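You operate a simulated robot arm through the tools that you are given. There is no shell and no other tool. Be economical: measure what you need, move in short steps, check, and stop when the job is done.

Carry out the task below with a simulated robot arm. There is one attempt and no reset: what you move stays moved.

JOB
Open the small screw tub, tip in one scoop of screws, close it.
Fine: Rest the lid on the tool table, then press it home. Scoop from the large screw tub; lay the red scoop back where it was. Spill a teaspoon at most; pinch, break and dent nothing; leave nothing switched on. Keep clean things off the floor. Set down upright: red scoop.

The check looks at the end state, three seconds after you hand in, the way a careful person would. Anything else that was tipped, shoved, dropped, spilled or broken makes it a failure. A push-on lid holds only when it is set on centred and level and pressed home; a screw cap is set on level and turned clockwise until tight.

ROBOT AND FRAMES
A 7-joint arm with a two-finger parallel gripper, fixed in place. Base frame: the origin is at the foot of the arm, x ahead of it, y to its left, z up. Lengths are in mm, angles in degrees, forces in N, time in s.
With the tool pointing down near the work surface it reaches from about 460 to 920 mm from the base axis. Its first joint turns from -115.0 to 115.0 degrees. Payload 3.91 kg.
The TCP is the grasp point between the finger pads, 30 mm short of the fingertips. In the tool frame z runs along the fingers and y along their closing line. The gripper opens to 110 mm. The fingers are 20 mm wide and 10 mm thick; the gripper's body (48 by 112 mm) begins 55 mm behind the TCP.
Orientation is that of the tool frame in the base frame, as [roll, pitch, yaw] about the fixed x, y, z axes, in that order (R = Rz(yaw) Ry(pitch) Rx(roll)). With the fingers straight down and closing along the base's y, the tool's x points along the base's -x, its y along +y and its z along -z.

CONTROLS
- The arm moves only by the tool send_rows. Its argument "moves" is a list of rows, each an object (a shift or turn left out is 0, a gripper value left out holds the last) with "gripper": the finger opening in mm, from 0 to 110; "xyz": the shift along the tool's x, y, z in units of 40 mm (1.0 is 40 mm), a list of three; "rot": the turn, a rotation vector about the tool's x, y, z in units of 4 degrees (1.0 is 4 degrees), a list of three. In form: [{"gripper": gripper, "xyz": [tx, ty, tz], "rot": [rx, ry, rz]}, ...]. A call has 1 to 20 rows; each row shifts and turns the commanded pose from where the row before left it, along the tool's axes as they then stand. A call with a number of a shift or a turn outside -1 to 1 is refused whole. Rows are played at 5 a second. More than 50 mm and 8.6 degrees between two rows, or a gripper value outside its range, and nothing of the call is played. Where a pose cannot be reached the arm comes as near as it can. A force on the tool above 40 N (or 10 N above the force at the start of the call, whichever is more), or a blocked arm, ends the call early, and 0.2 s more pass. The fingers move at their own pace (about 153 mm/s each) and stop on an object; they squeeze with about 22 N. The grip force told is the motor's: it shows also when the fingers shut on nothing. Time passes only in rows, and 0.2 s behind the last, so rows that do not move let the fingers close. It gives the time, the measured TCP pose, the force on the tool (base axes), the opening and the grip force at its end, in the units of the frame above (readings bear some noise), with the torque about the TCP (base axes, N m) and any sound that the robot's microphone picked up, and new pictures: "pictures" is both (left out), scene, wrist or none.
- Cameras (640 x 400 px; columns grow to the right, rows downward): "scene" is fixed at [208.6, -649.7, 1429.4]; the picture's right is [0.90, -0.43, 0.00], its down [-0.24, -0.52, -0.82] and it looks along [0.35, 0.74, -0.57] (base axes); focal length 279 px, centre (320, 200). "wrist" rides on the gripper at [72, 17, -103] in the tool frame; the picture's right is [-0.23, 0.97, 0.00], its down [-0.76, -0.18, -0.62] and it looks along [-0.61, -0.14, 0.78] (tool axes); focal length 222 px, centre (320, 200). There is no depth. A picture from a camera that has moved, and an enlarged one, comes with that camera's place and axes in the base frame and with its lens. The place of the scene camera against the robot may be out by one fixed shift of up to 18 mm in any direction.
- lift_body(by): slides the trunk up (or, below 0, down) by that many mm; the arm rides with it, the base frame stays. It gives what a move gives, with no picture.
- zoom(camera, box): a new picture of the part [left, top, right, bottom] of that camera's present view, enlarged. It takes no simulated time.
- hand_in(): hands the job in; it is judged then, once.

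Work in short steps. Places have to be worked out from the pictures, the camera data and where the tool is seen: move nearer, look again, correct. Check each grasp and each placing, and mend what went wrong. You have 120 turns and 200 pictures in all, those below and enlarged ones among them. Open the gripper and draw the arm clear of the work before you hand the job in, unless the task says otherwise; then end with one line.

The tools are called after ">>>" as a command line: name --argument value ..., lists and objects as JSON in quotes. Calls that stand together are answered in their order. send_rows: Moves the arm, as the interface text tells. Its arguments: {"type":"object","properties":{"moves":{"type":"array"},"pictures":{"type":"string","enum":["both","scene","wrist","none"]}},"required":["moves"]} The other tools are called the same way: lift_body (by) slides the trunk up or down; zoom (camera, box) takes an enlarged picture of a part of a camera's view; hand_in () hands the job in.

At the start:

```text
time: 0.0
position: [477.7, 63.2, 1264.2]
tcp_rot: [179.9, -0.1, -180.0]
force: [0.3, 0.8, -0.3]
moment: [0.01, 0.02, 0.0]
gripper_width: 110.0
finger_force: 0.0
trunk travel left (down, up): [-775.0, 215.0]
```

scene: 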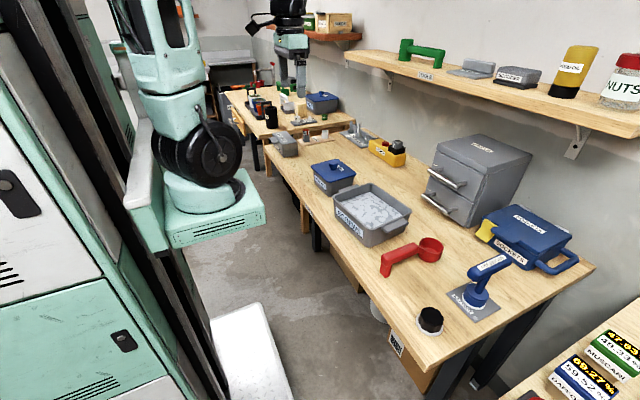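
wrist: 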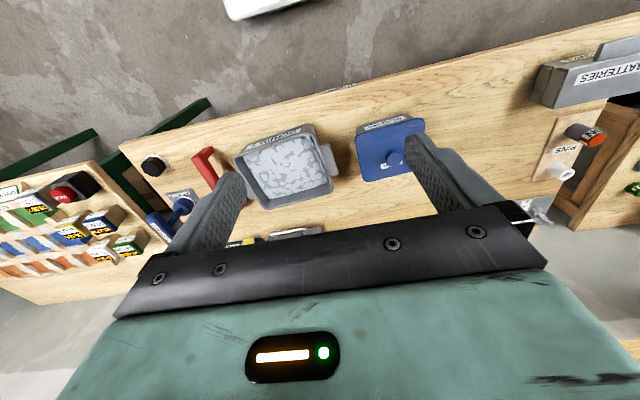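

The scene shows a blue-lidded tub, a large open screw tub and a red scoop on the long table. I enlarge both views to identify them.

>>> zoom --camera "scene" --box '[260, 120, 540, 295]'

>>> zoom --camera "wrist" --box '[120, 80, 440, 280]'

>>> zoom --camera "scene" --box '[220, 70, 420, 195]'

```text
2.29 times, centred on (400, 208) of scene
camera zoom: at [208.6, -649.7, 1429.4], right [0.9, -0.43, 0.0], down [-0.24, -0.52, -0.82], along [0.35, 0.74, -0.57], focal length 637 px, centre (137, 183)
```

zoom: 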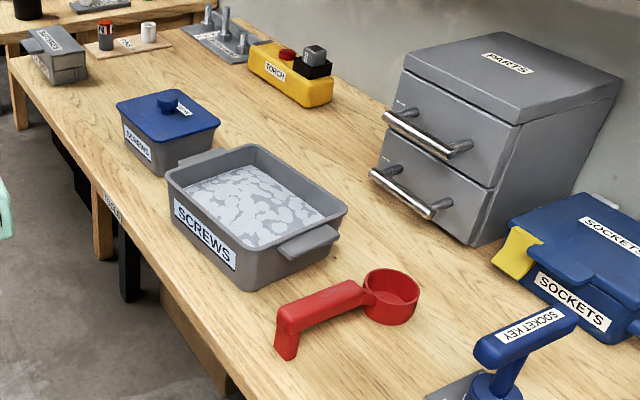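

```text
2.00 times, centred on (280, 180) of wrist
camera zoom: at [405.4, 79.2, 1366.2], right [0.23, 0.97, 0.0], down [0.76, -0.18, 0.62], along [0.61, -0.14, -0.78], focal length 444 px, centre (400, 240)
```

zoom: 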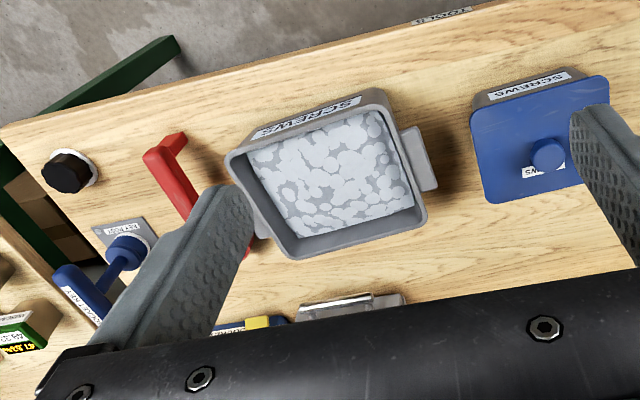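

```text
3.20 times, centred on (320, 132) of scene
camera zoom: at [208.6, -649.7, 1429.4], right [0.9, -0.43, 0.0], down [-0.24, -0.52, -0.82], along [0.35, 0.74, -0.57], focal length 891 px, centre (320, 416)
```

zoom: 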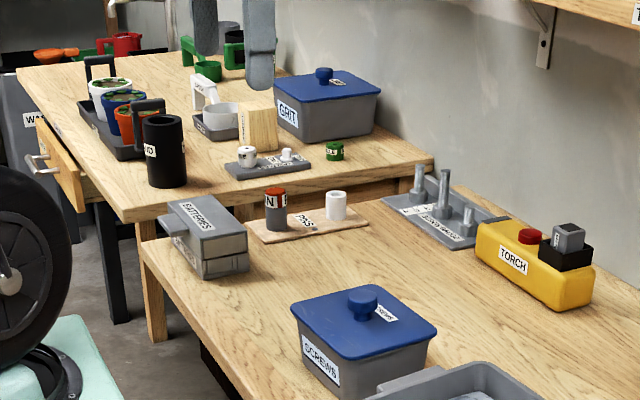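

Triangulating the two views puts the small tub's knob near (657, 182, 942), the large tub near (653, -95) and the scoop along x at y≈-280. I lower the trunk for a nearer look.

>>> lift_body --by -150

>>> send_rows --moves '[{"xyz": [-0.5, 0.4, 0]}, {"xyz": [-0.5, 0.4, 0]}]'

```text
time: 1.8
position: [477.7, 62.8, 1114.3]
tcp_rot: [180.0, 0.0, -179.9]
force: [0.2, 0.3, -0.2]
moment: [0.0, 0.0, 0.0]
gripper_width: 109.9
finger_force: 0.1
trunk travel left (down, up): [-625.0, 365.0]
```

```text
time: 2.4
position: [519.1, 95.0, 1112.1]
tcp_rot: [180.0, 0.1, -180.0]
force: [-0.7, 0.3, -0.4]
moment: [0.01, -0.05, -0.04]
gripper_width: 110.1
finger_force: 0.0
trunk travel left (down, up): [-625.0, 365.0]
camera wrist: at [447.6, 111.1, 1215.8], right [0.23, 0.97, 0.0], down [0.76, -0.18, 0.62], along [0.61, -0.14, -0.78], focal length 222 px, centre (320, 200)
```

scene: 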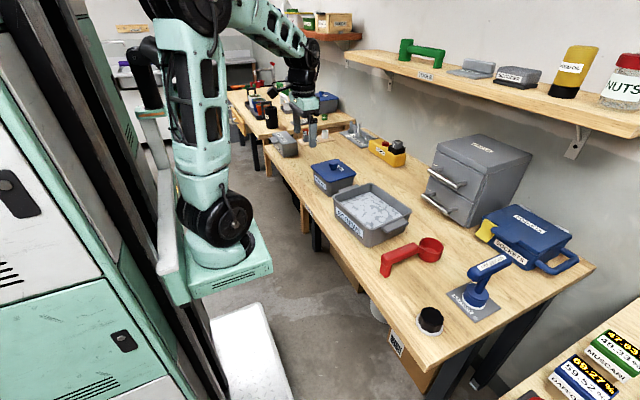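
wrist: 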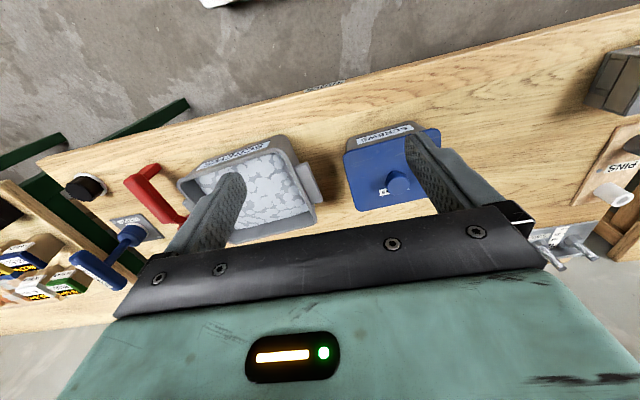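

Nearer view agrees: knob near (652, 181, 943). I move over it at a safe height and look again.

>>> send_rows --moves '[{"xyz": [-0.9, 0.55, 0]}, {"xyz": [-0.9, 0.55, 0]}, {"xyz": [-0.8, 0.55, 0.4]}, {"xyz": [-0.7, 0.5, 0.5]}, {}]' --pictures "both"

```text
time: 3.5
position: [651.8, 181.9, 1075.6]
tcp_rot: [-179.9, 0.0, 180.0]
force: [0.5, 0.6, 0.8]
moment: [-0.01, 0.0, -0.02]
gripper_width: 109.9
finger_force: 0.0
trunk travel left (down, up): [-625.0, 365.0]
camera wrist: at [580.0, 197.4, 1179.1], right [0.23, 0.97, 0.0], down [0.76, -0.18, 0.62], along [0.61, -0.14, -0.78], focal length 222 px, centre (320, 200)
```

scene: 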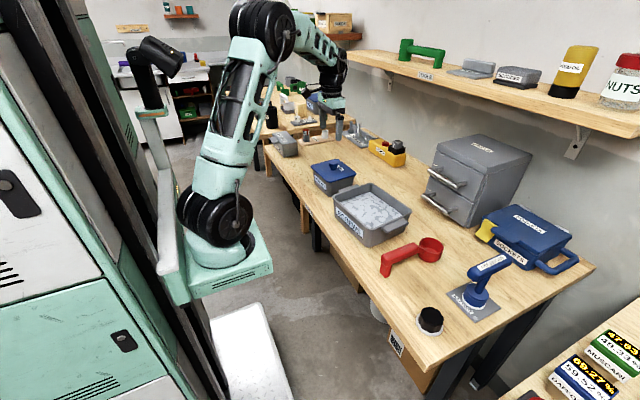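
wrist: 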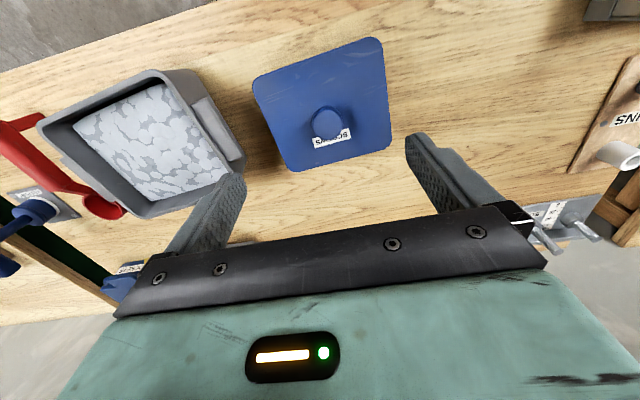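

Knob re-triangulated to about (671, 185, ~918); lid is axis-aligned, ~130×148 mm. I centre over it and descend part way.

>>> send_rows --moves '[{"xyz": [-0.5, 0.08, 0.7]}, {"xyz": [0, 0, 0.8], "gripper": 80}, {"xyz": [0, 0, 0.7]}, {}]' --pictures "wrist"

```text
time: 4.5
position: [670.7, 184.3, 988.9]
tcp_rot: [-180.0, 0.0, 180.0]
force: [-0.1, -0.5, 0.5]
moment: [0.02, -0.01, 0.0]
gripper_width: 80.1
finger_force: 0.1
trunk travel left (down, up): [-625.0, 365.0]
camera wrist: at [598.6, 199.9, 1092.4], right [0.23, 0.97, 0.0], down [0.76, -0.18, 0.62], along [0.61, -0.14, -0.78], focal length 222 px, centre (320, 200)
```

wrist: 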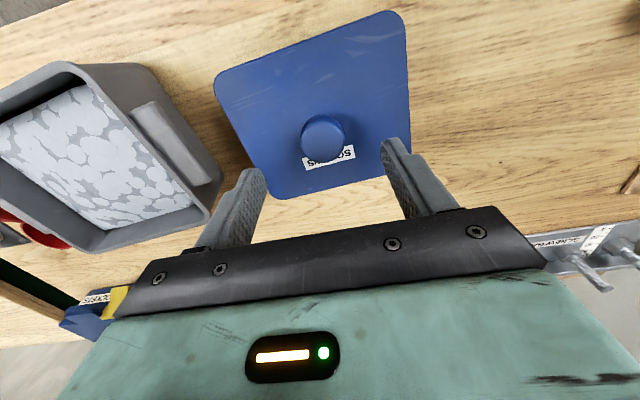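

Alignment is good in y. I step down 35 mm and check from the side using the scene camera.

>>> send_rows --moves '[{"xyz": [0, 0.05, 0.5]}, {"xyz": [0, 0, 0.4]}, {}]' --pictures "wrist"

>>> zoom --camera "scene" --box '[285, 110, 405, 200]'

```text
time: 5.3
position: [671.4, 186.0, 953.0]
tcp_rot: [180.0, 0.0, -179.9]
force: [-0.2, 0.0, 0.8]
moment: [0.0, -0.03, 0.02]
gripper_width: 80.2
finger_force: 0.0
trunk travel left (down, up): [-625.0, 365.0]
camera wrist: at [599.9, 201.2, 1055.6], right [0.23, 0.97, 0.0], down [0.76, -0.18, 0.62], along [0.61, -0.14, -0.78], focal length 222 px, centre (320, 200)
```

wrist: 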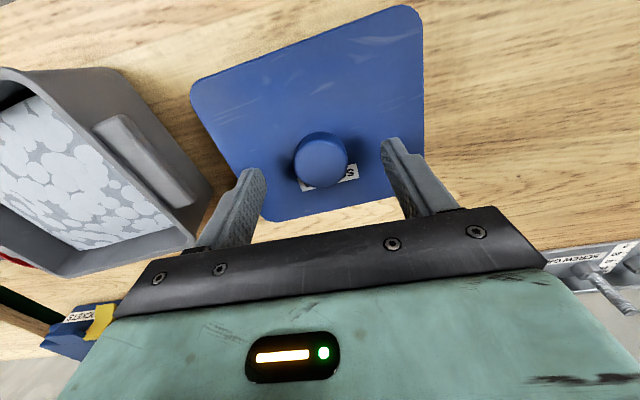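

```text
4.44 times, centred on (345, 155) of scene
camera zoom: at [208.6, -649.7, 1429.4], right [0.9, -0.43, 0.0], down [-0.24, -0.52, -0.82], along [0.35, 0.74, -0.57], focal length 1238 px, centre (209, 400)
```

zoom: 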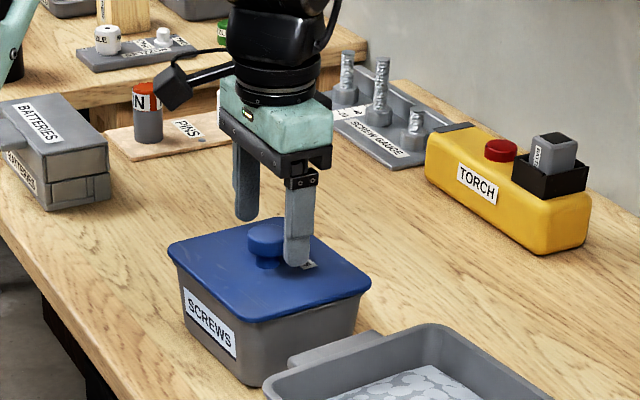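

From both views the knob top is about (661, 188, 935) and the lid surface about 904–908. I shift 9 mm back, descend 12 mm and close gently.

>>> send_rows --moves '[{"xyz": [0.23, 0.04, 0.0]}, {"xyz": [0, 0, 0.3]}, {"gripper": 40}, {"gripper": 10}, {}, {}]' --pictures "wrist"

>>> zoom --camera "scene" --box '[300, 120, 380, 200]'

```text
time: 6.8
position: [661.7, 188.5, 942.3]
tcp_rot: [-180.0, -0.1, -180.0]
force: [-0.1, 0.3, -0.5]
moment: [-0.01, -0.01, -0.01]
gripper_width: 34.6
finger_force: 22.5
trunk travel left (down, up): [-625.0, 365.0]
heard: snap
camera wrist: at [590.1, 204.1, 1044.1], right [0.23, 0.97, 0.0], down [0.76, -0.18, 0.62], along [0.61, -0.14, -0.78], focal length 222 px, centre (320, 200)
```

wrist: 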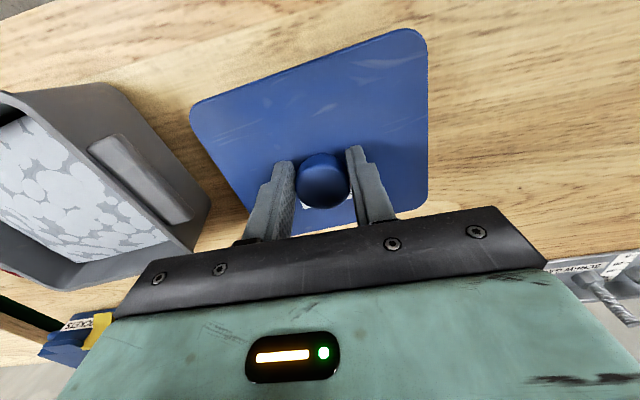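

```text
5.00 times, centred on (340, 160) of scene
camera zoom: at [208.6, -649.7, 1429.4], right [0.9, -0.43, 0.0], down [-0.24, -0.52, -0.82], along [0.35, 0.74, -0.57], focal length 1393 px, centre (220, 400)
```

zoom: 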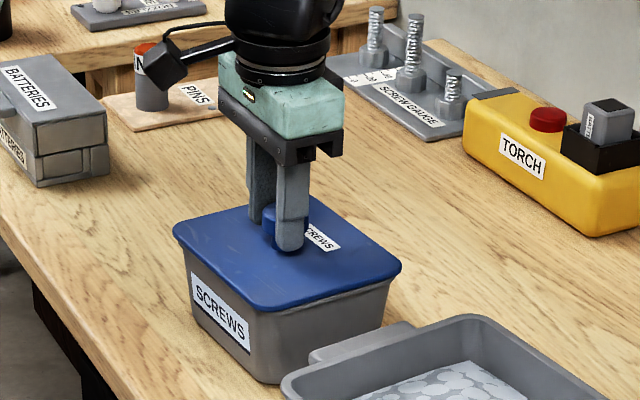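

Knob held (34.6 mm). I lift straight up slowly.

>>> send_rows --moves '[{"xyz": [0, 0, -0.2]}, {"xyz": [0, 0, -0.3]}, {"xyz": [0, 0, -0.5]}, {}]' --pictures "wrist"

>>> zoom --camera "scene" --box '[260, 100, 420, 200]'

```text
time: 7.8
position: [659.6, 188.1, 981.0]
tcp_rot: [-179.9, 0.0, -180.0]
force: [0.8, -0.4, -0.6]
moment: [0.0, 0.01, 0.02]
gripper_width: 34.3
finger_force: 21.6
trunk travel left (down, up): [-625.0, 365.0]
camera wrist: at [588.2, 204.1, 1083.8], right [0.23, 0.97, 0.0], down [0.76, -0.18, 0.62], along [0.61, -0.14, -0.78], focal length 222 px, centre (320, 200)
```

wrist: 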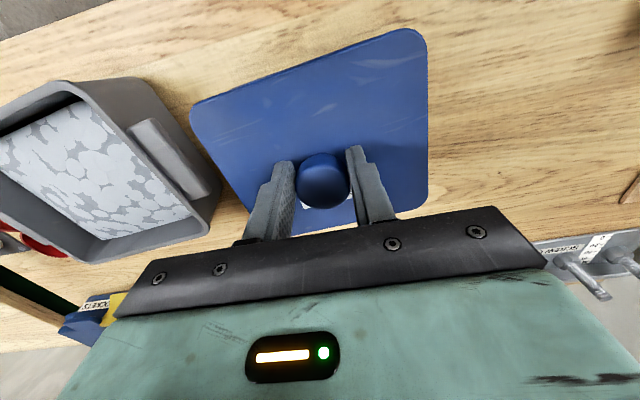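

```text
4.00 times, centred on (340, 150) of scene
camera zoom: at [208.6, -649.7, 1429.4], right [0.9, -0.43, 0.0], down [-0.24, -0.52, -0.82], along [0.35, 0.74, -0.57], focal length 1114 px, centre (240, 400)
```

zoom: 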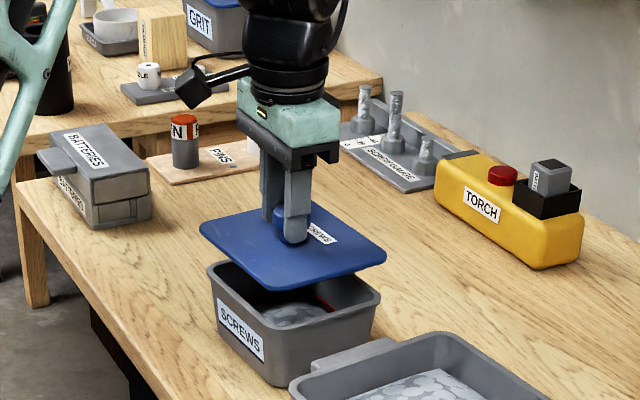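

The lid is off cleanly (seated TCP was 661.7, 188.5, 942.3). Free table lies at y≈300–530, so I raise a little, carry the lid to (668, 395) and lower part way.

>>> send_rows --moves '[{"xyz": [0, 0, -0.5]}, {"xyz": [0, 0.7, -0.3]}, {"xyz": [0, 0.9, 0]}, {"xyz": [0, 0.9, 0]}, {"xyz": [-0.2, 0.9, 0]}, {"xyz": [0, 0.9, 0]}, {"xyz": [0, 0.9, 0]}, {"xyz": [0, 0, 0.6]}, {"xyz": [0, 0, 0.9]}, {"xyz": [0, 0, 0.9]}, {}]' --pictures "wrist"

>>> zoom --camera "scene" --box '[240, 80, 400, 200]'

```text
time: 10.2
position: [669.2, 396.0, 918.2]
tcp_rot: [180.0, 0.0, 180.0]
force: [-0.1, -0.6, -0.9]
moment: [0.02, 0.0, -0.04]
gripper_width: 34.6
finger_force: 22.4
trunk travel left (down, up): [-625.0, 365.0]
camera wrist: at [596.9, 412.1, 1020.0], right [0.23, 0.97, 0.0], down [0.76, -0.18, 0.62], along [0.61, -0.14, -0.78], focal length 222 px, centre (320, 200)
```

wrist: 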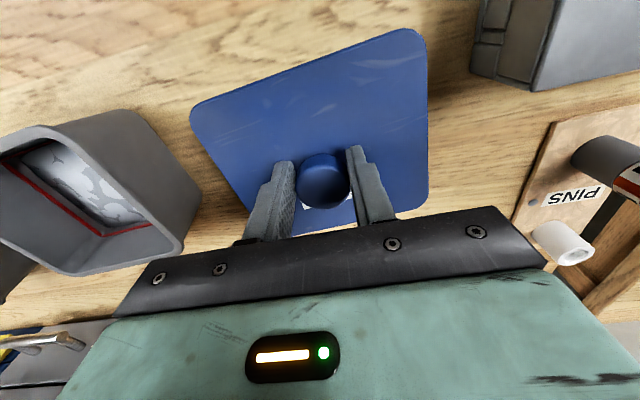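

```text
3.33 times, centred on (320, 140) of scene
camera zoom: at [208.6, -649.7, 1429.4], right [0.9, -0.43, 0.0], down [-0.24, -0.52, -0.82], along [0.35, 0.74, -0.57], focal length 929 px, centre (320, 400)
```

zoom: 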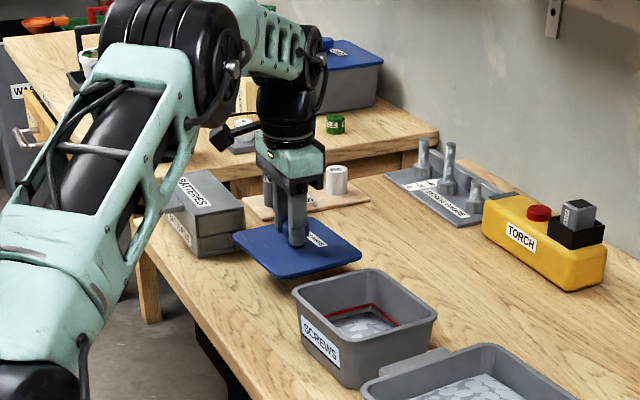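

Area under the lid is clear. I lower in small steps watching force.

>>> send_rows --moves '[{"xyz": [0, 0, 0.4]}, {"xyz": [0, 0, 0.3]}, {}]' --pictures "none"

>>> zoom --camera "scene" --box '[280, 100, 360, 160]'

```text
time: 10.9
position: [668.1, 395.5, 889.8]
tcp_rot: [180.0, 0.0, 180.0]
force: [0.0, 0.0, -1.2]
moment: [0.02, 0.0, 0.01]
gripper_width: 34.3
finger_force: 22.0
trunk travel left (down, up): [-625.0, 365.0]
```

```text
6.67 times, centred on (320, 130) of scene
camera zoom: at [208.6, -649.7, 1429.4], right [0.9, -0.43, 0.0], down [-0.24, -0.52, -0.82], along [0.35, 0.74, -0.57], focal length 1857 px, centre (320, 667)
```

zoom: 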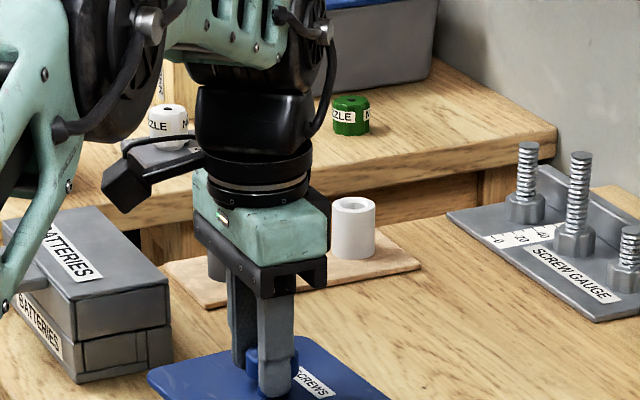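

Still free. I continue in 4 mm steps.

>>> send_rows --moves '[{"xyz": [0, 0, 0.12]}, {"xyz": [0, 0, 0.12]}, {"xyz": [0, 0, 0.12]}, {}]' --pictures "none"

>>> zoom --camera "scene" --box '[280, 110, 360, 170]'

```text
time: 11.9
position: [668.0, 395.6, 875.4]
tcp_rot: [-180.0, 0.0, -180.0]
force: [-0.2, 0.2, -1.3]
moment: [-0.01, -0.01, 0.02]
gripper_width: 34.5
finger_force: 21.8
trunk travel left (down, up): [-625.0, 365.0]
```

```text
6.67 times, centred on (320, 140) of scene
camera zoom: at [208.6, -649.7, 1429.4], right [0.9, -0.43, 0.0], down [-0.24, -0.52, -0.82], along [0.35, 0.74, -0.57], focal length 1857 px, centre (320, 600)
```

zoom: 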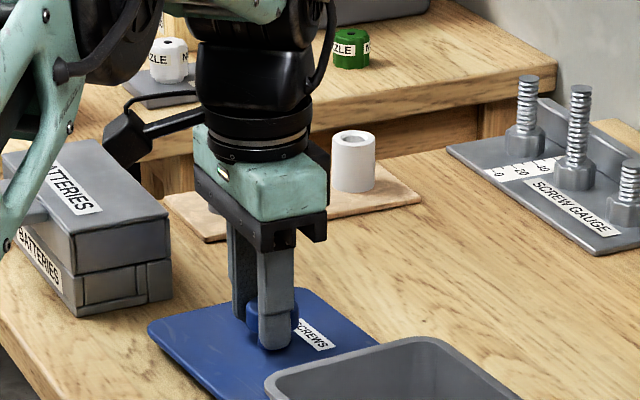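

>>> send_rows --moves '[{"xyz": [0, 0, 0.08]}, {"xyz": [0, 0, 0.08]}, {"xyz": [0, 0, 0.08]}, {}]' --pictures "none"

>>> zoom --camera "scene" --box '[280, 125, 360, 185]'

```text
time: 12.9
position: [668.9, 394.3, 868.8]
tcp_rot: [179.9, 0.2, 179.9]
force: [-1.6, -9.8, 31.7]
moment: [-0.77, -0.13, -0.16]
gripper_width: 34.5
finger_force: 22.1
trunk travel left (down, up): [-625.0, 365.0]
```

```text
6.67 times, centred on (320, 155) of scene
camera zoom: at [208.6, -649.7, 1429.4], right [0.9, -0.43, 0.0], down [-0.24, -0.52, -0.82], along [0.35, 0.74, -0.57], focal length 1857 px, centre (320, 500)
```

zoom: 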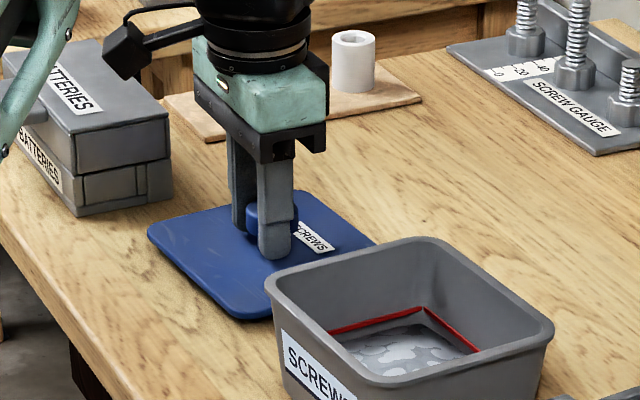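

Lid rests on the table at TCP z≈870. I relieve the press, open slightly, and rise.

>>> send_rows --moves '[{"xyz": [0, 0, -0.08]}, {"gripper": 60}, {"gripper": 75}, {"xyz": [0, 0, -0.8]}, {"xyz": [0, 0, -1]}, {"xyz": [0, 0, -1], "gripper": 100}, {}]' --pictures "wrist"

```text
time: 14.6
position: [667.2, 396.9, 981.1]
tcp_rot: [-180.0, 0.0, 180.0]
force: [0.0, 0.8, -0.3]
moment: [0.02, -0.01, -0.01]
gripper_width: 100.2
finger_force: 0.0
trunk travel left (down, up): [-625.0, 365.0]
camera wrist: at [595.4, 411.5, 1083.3], right [0.23, 0.97, 0.0], down [0.76, -0.18, 0.62], along [0.61, -0.14, -0.78], focal length 222 px, centre (320, 200)
```

wrist: 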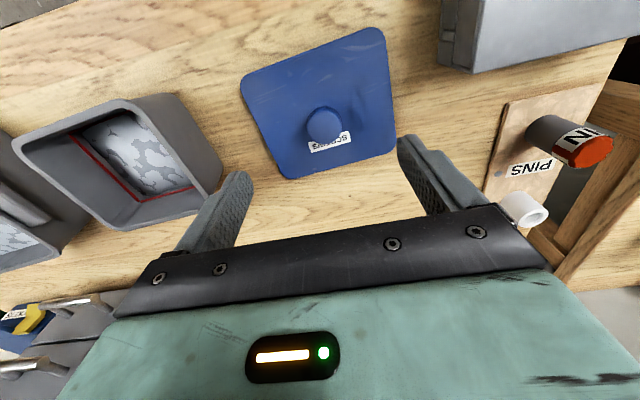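

Lid sits flat on the table. I rise and travel to the scoop's area at a safe height.

>>> send_rows --moves '[{"xyz": [0, -0.5, -0.9]}, {"xyz": [0, -0.9, -0.5]}, {"xyz": [0, -1, 0]}, {"xyz": [0, -1, 0]}, {"xyz": [0, -1, 0]}, {"xyz": [0, -1, 0]}, {"xyz": [0, -1, 0]}, {"xyz": [0, -1, 0]}, {"xyz": [0, -1, 0]}, {"xyz": [0, -1, 0]}, {"xyz": [0, -1, 0]}, {"xyz": [0, -1, 0]}, {"xyz": [0, -1, 0]}, {"xyz": [0.3, -1, 0]}, {"xyz": [0.3, -1, 0]}, {"xyz": [0.1, -0.8, 0]}, {}]' --pictures "both"

```text
time: 18.1
position: [640.5, -212.8, 1036.1]
tcp_rot: [-180.0, 0.0, -180.0]
force: [-0.9, -0.4, -0.5]
moment: [0.01, 0.03, 0.01]
gripper_width: 100.1
finger_force: 0.0
trunk travel left (down, up): [-625.0, 365.0]
camera wrist: at [569.4, -196.8, 1139.7], right [0.23, 0.97, 0.0], down [0.76, -0.18, 0.62], along [0.61, -0.14, -0.78], focal length 222 px, centre (320, 200)
```

scene: 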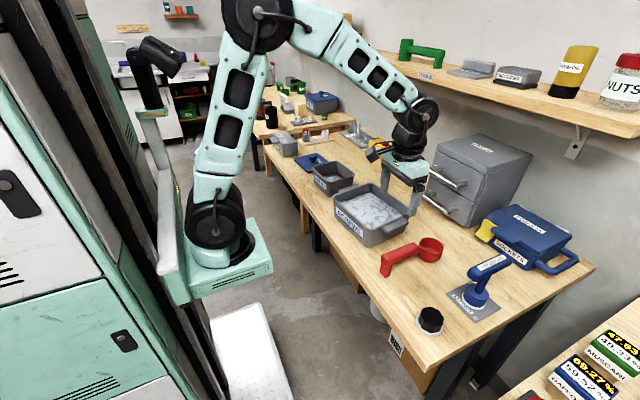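
wrist: 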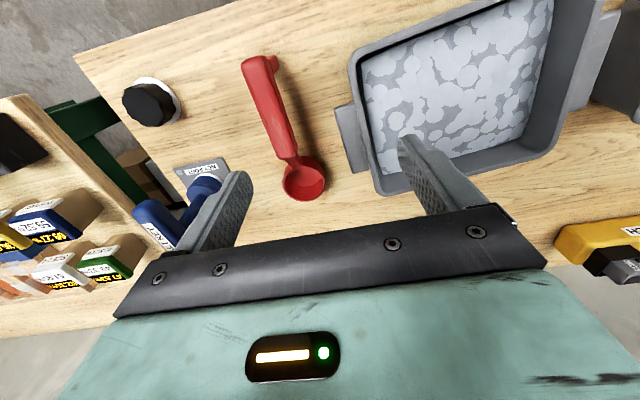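

The scoop is in view. I enlarge it in both cameras to get its shape.

>>> zoom --camera "scene" --box '[370, 220, 450, 290]'

>>> zoom --camera "wrist" --box '[220, 40, 380, 215]'

```text
5.71 times, centred on (410, 255) of scene
camera zoom: at [208.6, -649.7, 1429.4], right [0.9, -0.43, 0.0], down [-0.24, -0.52, -0.82], along [0.35, 0.74, -0.57], focal length 1592 px, centre (-194, -114)
```

zoom: 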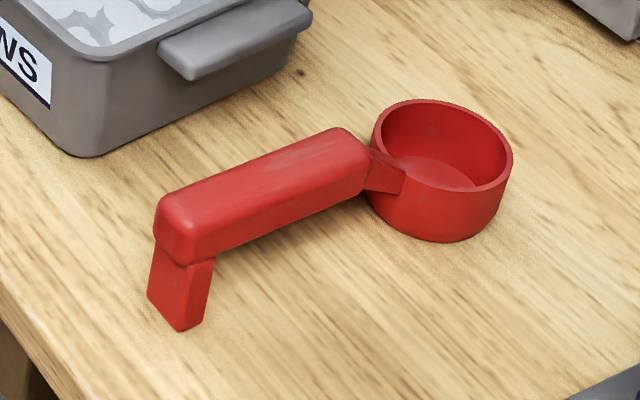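

```text
2.29 times, centred on (300, 128) of wrist
camera zoom: at [569.4, -196.8, 1139.7], right [0.23, 0.97, 0.0], down [0.76, -0.18, 0.62], along [0.61, -0.14, -0.78], focal length 508 px, centre (366, 366)
```

zoom: 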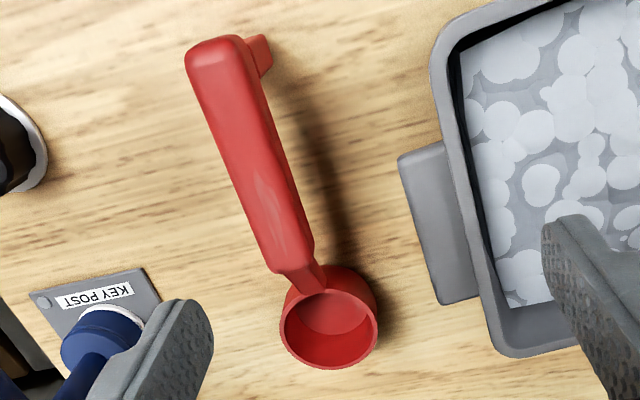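

Scoop: handle top z≈895 along x from ≈587 to ≈670 at y≈-263 (≈4° yaw), cup centre ≈(742,-260), Ø≈62, rim z≈863. Before grasping, I look at the large tub from above to measure rim and screw level.

>>> send_rows --moves '[{"xyz": [0, 0.9, -0.9]}, {"xyz": [0, 0.9, -0.9]}, {"xyz": [0, 0.9, 0]}, {"xyz": [0.2, 0.5, 0]}, {}]' --pictures "wrist"

>>> zoom --camera "scene" --box '[320, 170, 430, 250]'

>>> zoom --camera "wrist" --box '[200, 20, 440, 180]'

```text
refused: row 1 steps farther than a row can; nothing moved
```

```text
5.00 times, centred on (375, 210) of scene
camera zoom: at [208.6, -649.7, 1429.4], right [0.9, -0.43, 0.0], down [-0.24, -0.52, -0.82], along [0.35, 0.74, -0.57], focal length 1393 px, centre (45, 150)
```

zoom: 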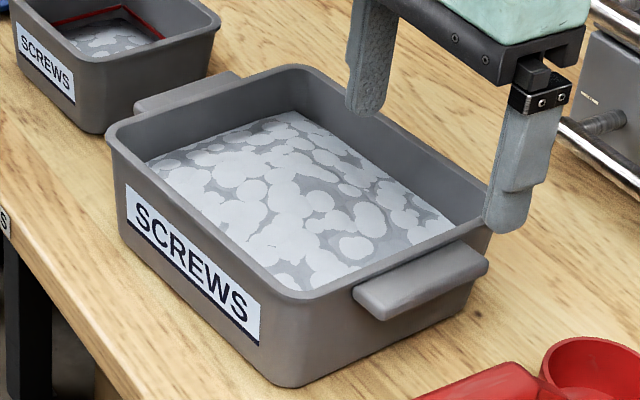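

```text
2.50 times, centred on (320, 100) of wrist
camera zoom: at [569.4, -196.8, 1139.7], right [0.23, 0.97, 0.0], down [0.76, -0.18, 0.62], along [0.61, -0.14, -0.78], focal length 555 px, centre (320, 450)
```

zoom: 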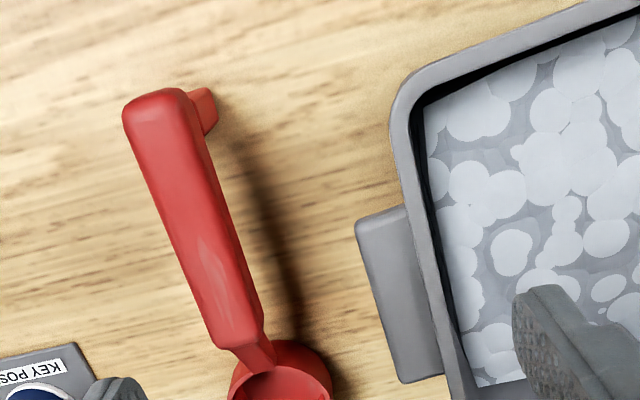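

The large tub's rim is ≈z 900, centre ≈(664,-60), yaw ≈5°, screws ≈30 mm below the rim. Before grasping I want to know how far the tool can pitch (for tipping), so I test it in free air over the small tub.

>>> send_rows --moves '[{"xyz": [0, 0.6, -0.9]}, {"xyz": [0, 0.9, -0.7]}, {"xyz": [0, 1, 0]}, {"xyz": [0, 1, 0]}, {"xyz": [0, 1, 0]}, {"xyz": [0, 1, 0]}, {"xyz": [-0.5, 1, 0]}, {"xyz": [-0.5, 1, 0]}, {"xyz": [-0.5, 1, 0]}, {"xyz": [-0.5, 1, 0]}, {"xyz": [-0.4, 0.5, 0]}, {}]' --pictures "none"

>>> send_rows --moves '[{"rot": [0, 1, 0]}, {"rot": [0, 1, 0]}, {"rot": [0, 1, 0]}, {"rot": [0, 1, 0]}, {"rot": [0, 1, 0]}, {"rot": [0, 1, 0]}, {"rot": [0, 1, 0]}, {"rot": [0, 1, 0]}, {"rot": [0, 1, 0]}, {"rot": [0, 1, 0]}, {"rot": [0, 1, 0]}, {"rot": [0, 1, 0]}, {"rot": [0, 1, 0]}, {"rot": [0, 1, 0]}, {"rot": [0, 1, 0]}, {}]' --pictures "scene"

```text
time: 20.8
position: [734.8, 188.7, 1098.3]
tcp_rot: [-180.0, 0.1, 180.0]
force: [0.2, 0.0, -0.1]
moment: [0.05, 0.0, 0.0]
gripper_width: 99.8
finger_force: 0.1
trunk travel left (down, up): [-625.0, 365.0]
```

```text
time: 24.1
position: [730.2, 176.1, 1096.2]
tcp_rot: [179.8, -27.9, 180.0]
force: [0.1, 0.4, -0.2]
moment: [-0.01, -0.01, 0.04]
gripper_width: 99.9
finger_force: 0.0
out of reach, approached as far as the arm can: row 7, 8, 9, 10, 11, 12, 13, 14, 15
trunk travel left (down, up): [-625.0, 365.0]
```

scene: 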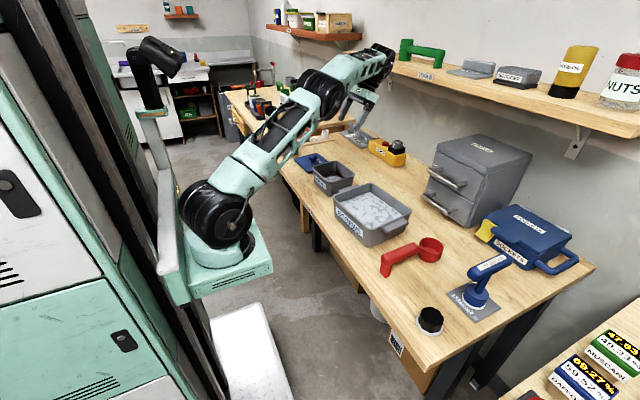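

Pitching the hand outward is limited, so I'd rather work with the scoop turned round (cup toward the robot), which tilts the hand back toward the robot. I undo the tilt and test that direction.

>>> send_rows --moves '[{"rot": [0, -1, 0]}, {"rot": [0, -1, 0]}, {"rot": [0, -1, 0]}, {"rot": [0, -1, 0]}, {"rot": [0, -1, 0]}, {"rot": [0, -1, 0]}, {"rot": [0, -1, 0]}, {"rot": [0, -1, 0]}, {"rot": [0, -1, 0]}, {"rot": [0, -1, 0]}, {"rot": [0, -1, 0]}, {"rot": [0, -1, 0]}, {"rot": [0, -1, 0]}, {"rot": [0, -1, 0]}, {"rot": [0, -1, 0]}, {"xyz": [1, 0, 0]}, {"xyz": [1, 0, 0]}, {"xyz": [0.8, 0, 0]}, {"xyz": [0.5, 0, 0.2]}, {}]' --pictures "none"

>>> send_rows --moves '[{"rot": [0, -1, 0]}, {"rot": [0, -1, 0]}, {"rot": [0, -1, 0]}, {"rot": [0, -1, 0]}, {"rot": [0, -1, 0]}, {"rot": [0, -1, 0]}, {"rot": [0, -1, 0]}, {"rot": [0, -1, 0]}, {"rot": [0, -1, 0]}, {"rot": [0, -1, 0]}, {"rot": [0, -1, 0]}, {"rot": [0, -1, 0]}, {"rot": [0, -1, 0]}, {"rot": [0, -1, 0]}, {"rot": [0, -1, 0]}, {"rot": [0, -1, 0]}, {"rot": [0, -1, 0]}, {"rot": [0, -1, 0]}, {"rot": [0, -1, 0]}, {}]' --pictures "scene"

```text
time: 28.4
position: [621.9, 175.0, 1019.1]
tcp_rot: [179.9, 32.1, 179.9]
force: [0.5, 0.5, 0.5]
moment: [-0.01, 0.02, -0.02]
gripper_width: 99.9
finger_force: 0.1
trunk travel left (down, up): [-625.0, 365.0]
```

```text
time: 32.5
position: [622.9, 176.1, 1019.1]
tcp_rot: [0.4, 71.8, 0.3]
force: [-0.2, 0.7, -0.6]
moment: [0.0, -0.02, 0.0]
gripper_width: 100.1
finger_force: 0.1
trunk travel left (down, up): [-625.0, 365.0]
```

scene: 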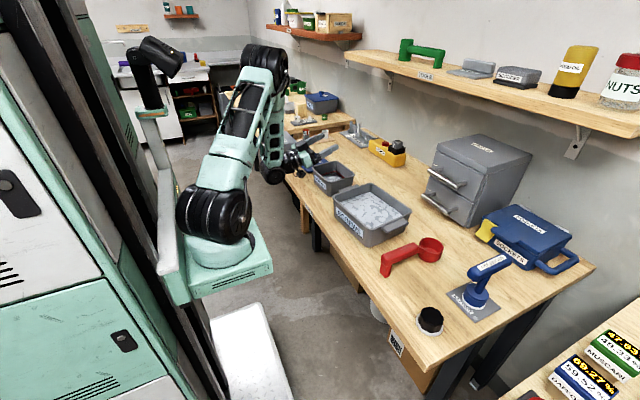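

Tilting this way reaches 108° easily. So plan: grasp the scoop with the tool yawed 180° from now, then turn back so the cup faces the robot. I return to vertical.

>>> send_rows --moves '[{"rot": [0, 1, 0]}, {"rot": [0, 1, 0]}, {"rot": [0, 1, 0]}, {"rot": [0, 1, 0]}, {"rot": [0, 1, 0]}, {"rot": [0, 1, 0]}, {"rot": [0, 1, 0]}, {"rot": [0, 1, 0]}, {"rot": [0, 1, 0]}, {"rot": [0, 1, 0]}, {"rot": [0, 1, 0]}, {"rot": [0, 1, 0]}, {"rot": [0, 1, 0]}, {"rot": [0, 1, 0]}, {"rot": [0, 1, 0]}, {"rot": [0, 1, 0]}, {"rot": [0, 1, 0]}, {"rot": [0, 1, 0]}, {"rot": [0, 1, 0]}, {"rot": [0, 1, 0]}]' --pictures "none"

>>> send_rows --moves '[{"rot": [0, 1, 0]}, {"rot": [0, 1, 0]}, {"rot": [0, 1, 0]}, {"rot": [0, 1, 0]}, {"rot": [0, 1, 0]}, {"rot": [0, 1, 0]}, {"rot": [0, 1, 0]}, {"xyz": [0, -0.5, -0.7]}, {"xyz": [0, -0.9, -0.5]}, {"xyz": [0, -1, 0]}, {"xyz": [0, -1, 0]}, {"xyz": [0, -1, 0]}, {"xyz": [0, -1, 0]}, {"xyz": [0, -1, 0]}, {"xyz": [0, -1, 0]}, {"xyz": [0, -1, 0]}, {"xyz": [0, -1, 0]}, {"xyz": [0, -1, 0]}, {}]' --pictures "none"

>>> send_rows --moves '[{"rot": [0, 0, 1]}, {"rot": [0, 0, 1]}, {"rot": [0, 0, 1]}, {"rot": [0, 0, 1]}, {"rot": [0, 0, 1]}, {"rot": [0, 0, 1]}, {"rot": [0, 0, 1]}, {"rot": [0, 0, 1]}, {"rot": [0, 0, 1]}, {"rot": [0, 0, 1]}, {"rot": [0, 0, 1]}, {"rot": [0, 0, 1]}, {"rot": [0, 0, 1]}, {"rot": [0, 0, 1]}, {"rot": [0, 0, 1]}, {"rot": [0, 0, 1]}, {"rot": [0, 0, 1]}, {"rot": [0, 0, 1]}, {"rot": [0, 0, 1]}, {"rot": [0, 0, 1]}]' --pictures "none"

```text
time: 36.8
position: [623.8, 175.7, 1018.8]
tcp_rot: [179.9, 28.1, 179.9]
force: [0.1, -1.0, 0.4]
moment: [0.01, 0.01, -0.01]
gripper_width: 100.1
finger_force: 0.1
trunk travel left (down, up): [-625.0, 365.0]
```

```text
time: 40.8
position: [622.7, -241.5, 1066.9]
tcp_rot: [179.9, 0.0, 180.0]
force: [-0.1, -0.2, 0.5]
moment: [-0.01, 0.01, -0.02]
gripper_width: 99.8
finger_force: 0.1
trunk travel left (down, up): [-625.0, 365.0]
```

```text
time: 45.0
position: [621.2, -239.5, 1066.6]
tcp_rot: [179.9, -0.1, 99.9]
force: [-0.1, 0.1, -0.1]
moment: [-0.03, -0.01, 0.01]
gripper_width: 100.0
finger_force: 0.2
trunk travel left (down, up): [-625.0, 365.0]
```

Yaw went to 100° without trouble; I continue to about 4° to match the scoop's heading.

>>> send_rows --moves '[{"rot": [0, 0, 1]}, {"rot": [0, 0, 1]}, {"rot": [0, 0, 1]}, {"rot": [0, 0, 1]}, {"rot": [0, 0, 1]}, {"rot": [0, 0, 1]}, {"rot": [0, 0, 1]}, {"rot": [0, 0, 1]}, {"rot": [0, 0, 1]}, {"rot": [0, 0, 1]}, {"rot": [0, 0, 1]}, {"rot": [0, 0, 1]}, {"rot": [0, 0, 1]}, {"rot": [0, 0, 1]}, {"rot": [0, 0, 1]}, {"rot": [0, 0, 1]}, {"rot": [0, 0, 1]}, {"rot": [0, 0, 1]}, {"rot": [0, 0, 1]}, {"rot": [0, 0, 1]}]' --pictures "none"

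>>> send_rows --moves '[{"rot": [0, 0, 1]}, {"rot": [0, 0, 1]}, {"rot": [0, 0, 1]}, {"rot": [0, 0, 1]}, {}]' --pictures "both"

```text
time: 49.1
position: [620.5, -239.2, 1066.4]
tcp_rot: [-179.9, -0.2, 19.9]
force: [1.0, 0.0, 0.1]
moment: [0.04, 0.02, -0.01]
gripper_width: 100.1
finger_force: 0.1
trunk travel left (down, up): [-625.0, 365.0]
```

```text
time: 50.4
position: [621.8, -240.0, 1066.6]
tcp_rot: [-180.0, -0.1, 3.9]
force: [1.0, -0.6, -0.7]
moment: [0.01, -0.02, 0.01]
gripper_width: 100.3
finger_force: 0.1
trunk travel left (down, up): [-625.0, 365.0]
camera wrist: at [695.8, -253.1, 1169.5], right [-0.16, -0.99, 0.0], down [-0.77, 0.12, 0.62], along [-0.61, 0.1, -0.78], focal length 222 px, centre (320, 200)
```

scene: 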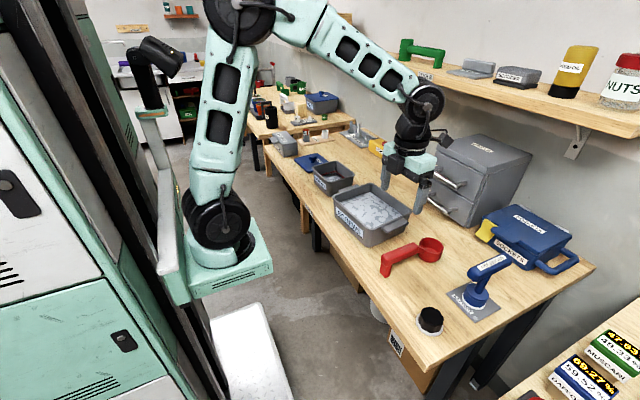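
wrist: 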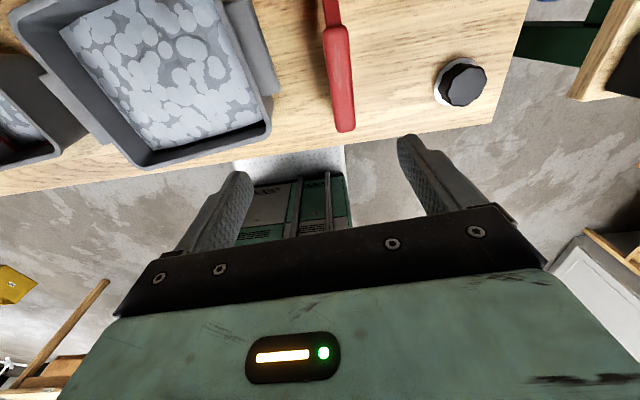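

The flip works. The handle lies at about y=-265.5 around x=648; I move above it and descend partway.

>>> send_rows --moves '[{"xyz": [0.6, 0.68, 0.4], "gripper": 70}, {"xyz": [0, 0, 1]}, {"xyz": [0, 0, 1]}, {"xyz": [0, 0, 0.6]}, {}]' --pictures "wrist"

>>> zoom --camera "scene" --box '[360, 190, 470, 290]'

```text
time: 51.5
position: [649.0, -265.6, 950.1]
tcp_rot: [-179.9, -0.1, 3.9]
force: [0.0, 0.2, -0.8]
moment: [-0.02, 0.0, -0.01]
gripper_width: 70.1
finger_force: 0.2
trunk travel left (down, up): [-625.0, 365.0]
camera wrist: at [722.5, -279.2, 1053.2], right [-0.16, -0.99, 0.0], down [-0.77, 0.12, 0.62], along [-0.61, 0.1, -0.78], focal length 222 px, centre (320, 200)
```

wrist: 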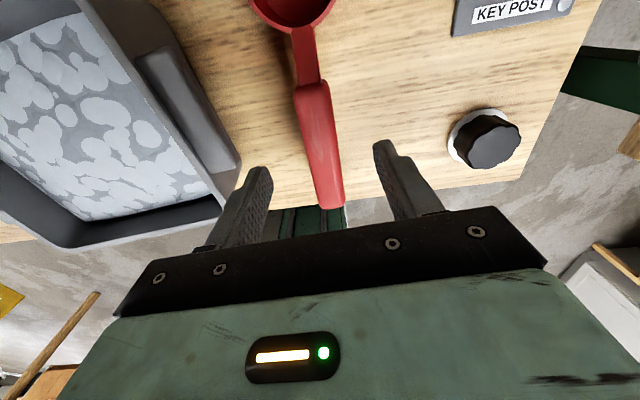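

```text
4.00 times, centred on (415, 240) of scene
camera zoom: at [208.6, -649.7, 1429.4], right [0.9, -0.43, 0.0], down [-0.24, -0.52, -0.82], along [0.35, 0.74, -0.57], focal length 1114 px, centre (-60, 40)
```

zoom: 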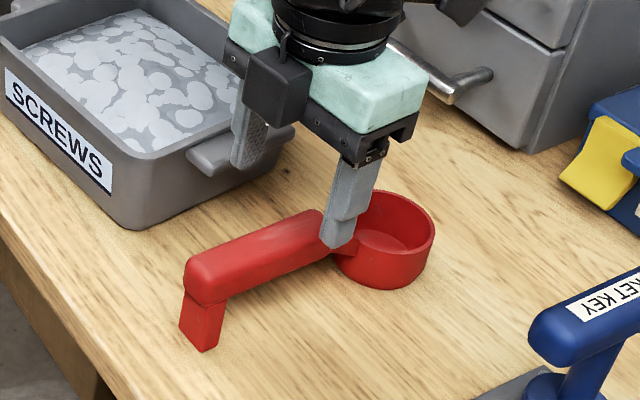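

Handle centre is y≈-269 here. I shift 3 mm, descend to z≈884 and check before closing.

>>> send_rows --moves '[{"xyz": [0.15, 0.08, 0.5]}, {"xyz": [0, 0, 0.65]}, {"xyz": [0, 0, 0.5]}, {}]' --pictures "wrist"

>>> zoom --camera "scene" --box '[370, 200, 460, 290]'

```text
time: 52.5
position: [653.6, -266.5, 879.4]
tcp_rot: [-179.9, -0.1, 4.0]
force: [-0.4, -0.3, -0.2]
moment: [0.02, -0.04, 0.02]
gripper_width: 70.0
finger_force: 0.0
trunk travel left (down, up): [-625.0, 365.0]
camera wrist: at [727.6, -280.0, 982.8], right [-0.16, -0.99, 0.0], down [-0.77, 0.12, 0.62], along [-0.61, 0.1, -0.78], focal length 222 px, centre (320, 200)
```

wrist: 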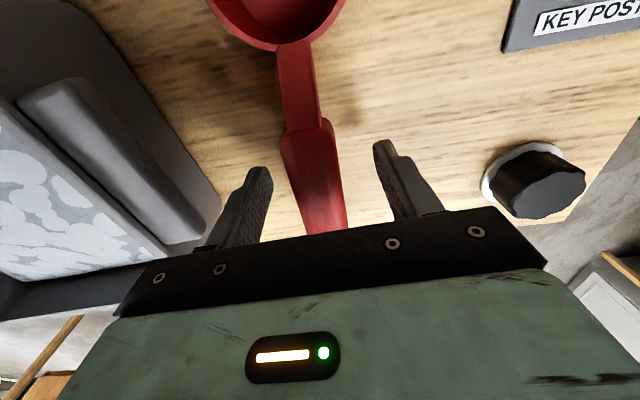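

```text
4.44 times, centred on (415, 245) of scene
camera zoom: at [208.6, -649.7, 1429.4], right [0.9, -0.43, 0.0], down [-0.24, -0.52, -0.82], along [0.35, 0.74, -0.57], focal length 1238 px, centre (-102, 0)
```

zoom: 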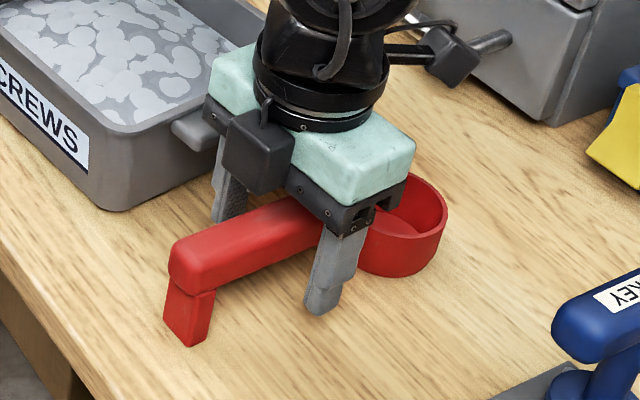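

The fingers straddle the handle, well centred. I close.

>>> send_rows --moves '[{"gripper": 40}, {"gripper": 10}, {}, {}]' --pictures "wrist"

>>> zoom --camera "scene" --box '[370, 200, 460, 290]'

```text
time: 53.5
position: [654.2, -267.0, 880.2]
tcp_rot: [-179.9, -0.1, 3.9]
force: [-0.3, 0.4, -0.5]
moment: [0.02, 0.0, 0.0]
gripper_width: 26.8
finger_force: 22.2
trunk travel left (down, up): [-625.0, 365.0]
camera wrist: at [727.6, -280.1, 982.8], right [-0.16, -0.99, 0.0], down [-0.77, 0.12, 0.62], along [-0.61, 0.1, -0.78], focal length 222 px, centre (320, 200)
```

wrist: 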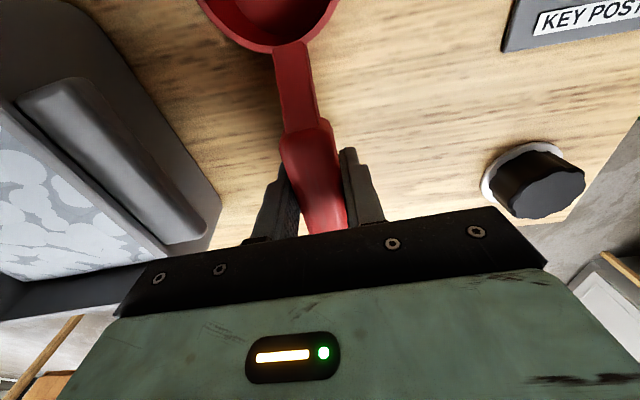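

```text
4.44 times, centred on (415, 245) of scene
camera zoom: at [208.6, -649.7, 1429.4], right [0.9, -0.43, 0.0], down [-0.24, -0.52, -0.82], along [0.35, 0.74, -0.57], focal length 1238 px, centre (-102, 0)
```

zoom: 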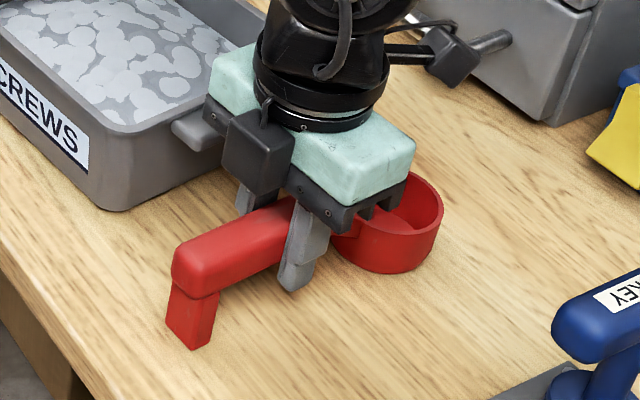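

Handle held (26.8 mm); return pose recorded: (654, -267, 880), yaw 3.9. I lift and check that it stays level.

>>> send_rows --moves '[{"xyz": [0, 0, -0.3]}, {"xyz": [0, 0, -0.7]}, {"xyz": [0, 0, -1]}, {"xyz": [0, 0, -1]}, {"xyz": [0, 0, -0.9]}, {}]' --pictures "wrist"

>>> zoom --camera "scene" --box '[360, 150, 480, 270]'

```text
time: 55.0
position: [653.2, -266.2, 1036.6]
tcp_rot: [-179.9, -0.1, 4.1]
force: [-0.3, -0.1, -2.0]
moment: [0.0, 0.02, 0.07]
gripper_width: 26.6
finger_force: 22.0
trunk travel left (down, up): [-625.0, 365.0]
camera wrist: at [727.4, -278.5, 1138.8], right [-0.16, -0.99, 0.0], down [-0.77, 0.12, 0.62], along [-0.61, 0.1, -0.78], focal length 222 px, centre (320, 200)
```

wrist: 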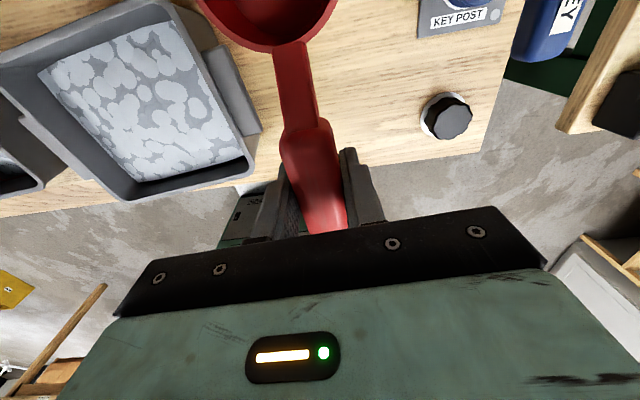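

```text
3.33 times, centred on (420, 210) of scene
camera zoom: at [208.6, -649.7, 1429.4], right [0.9, -0.43, 0.0], down [-0.24, -0.52, -0.82], along [0.35, 0.74, -0.57], focal length 929 px, centre (-13, 167)
```

zoom: 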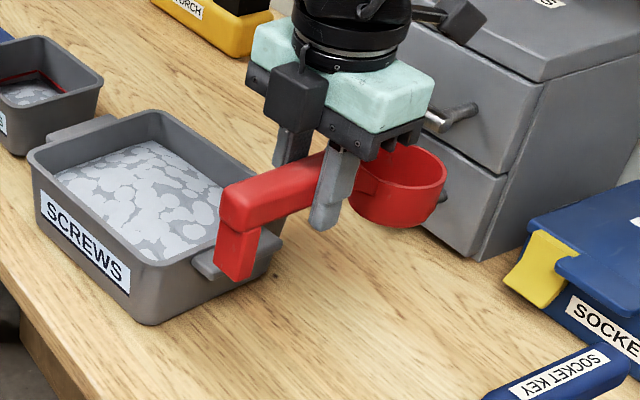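

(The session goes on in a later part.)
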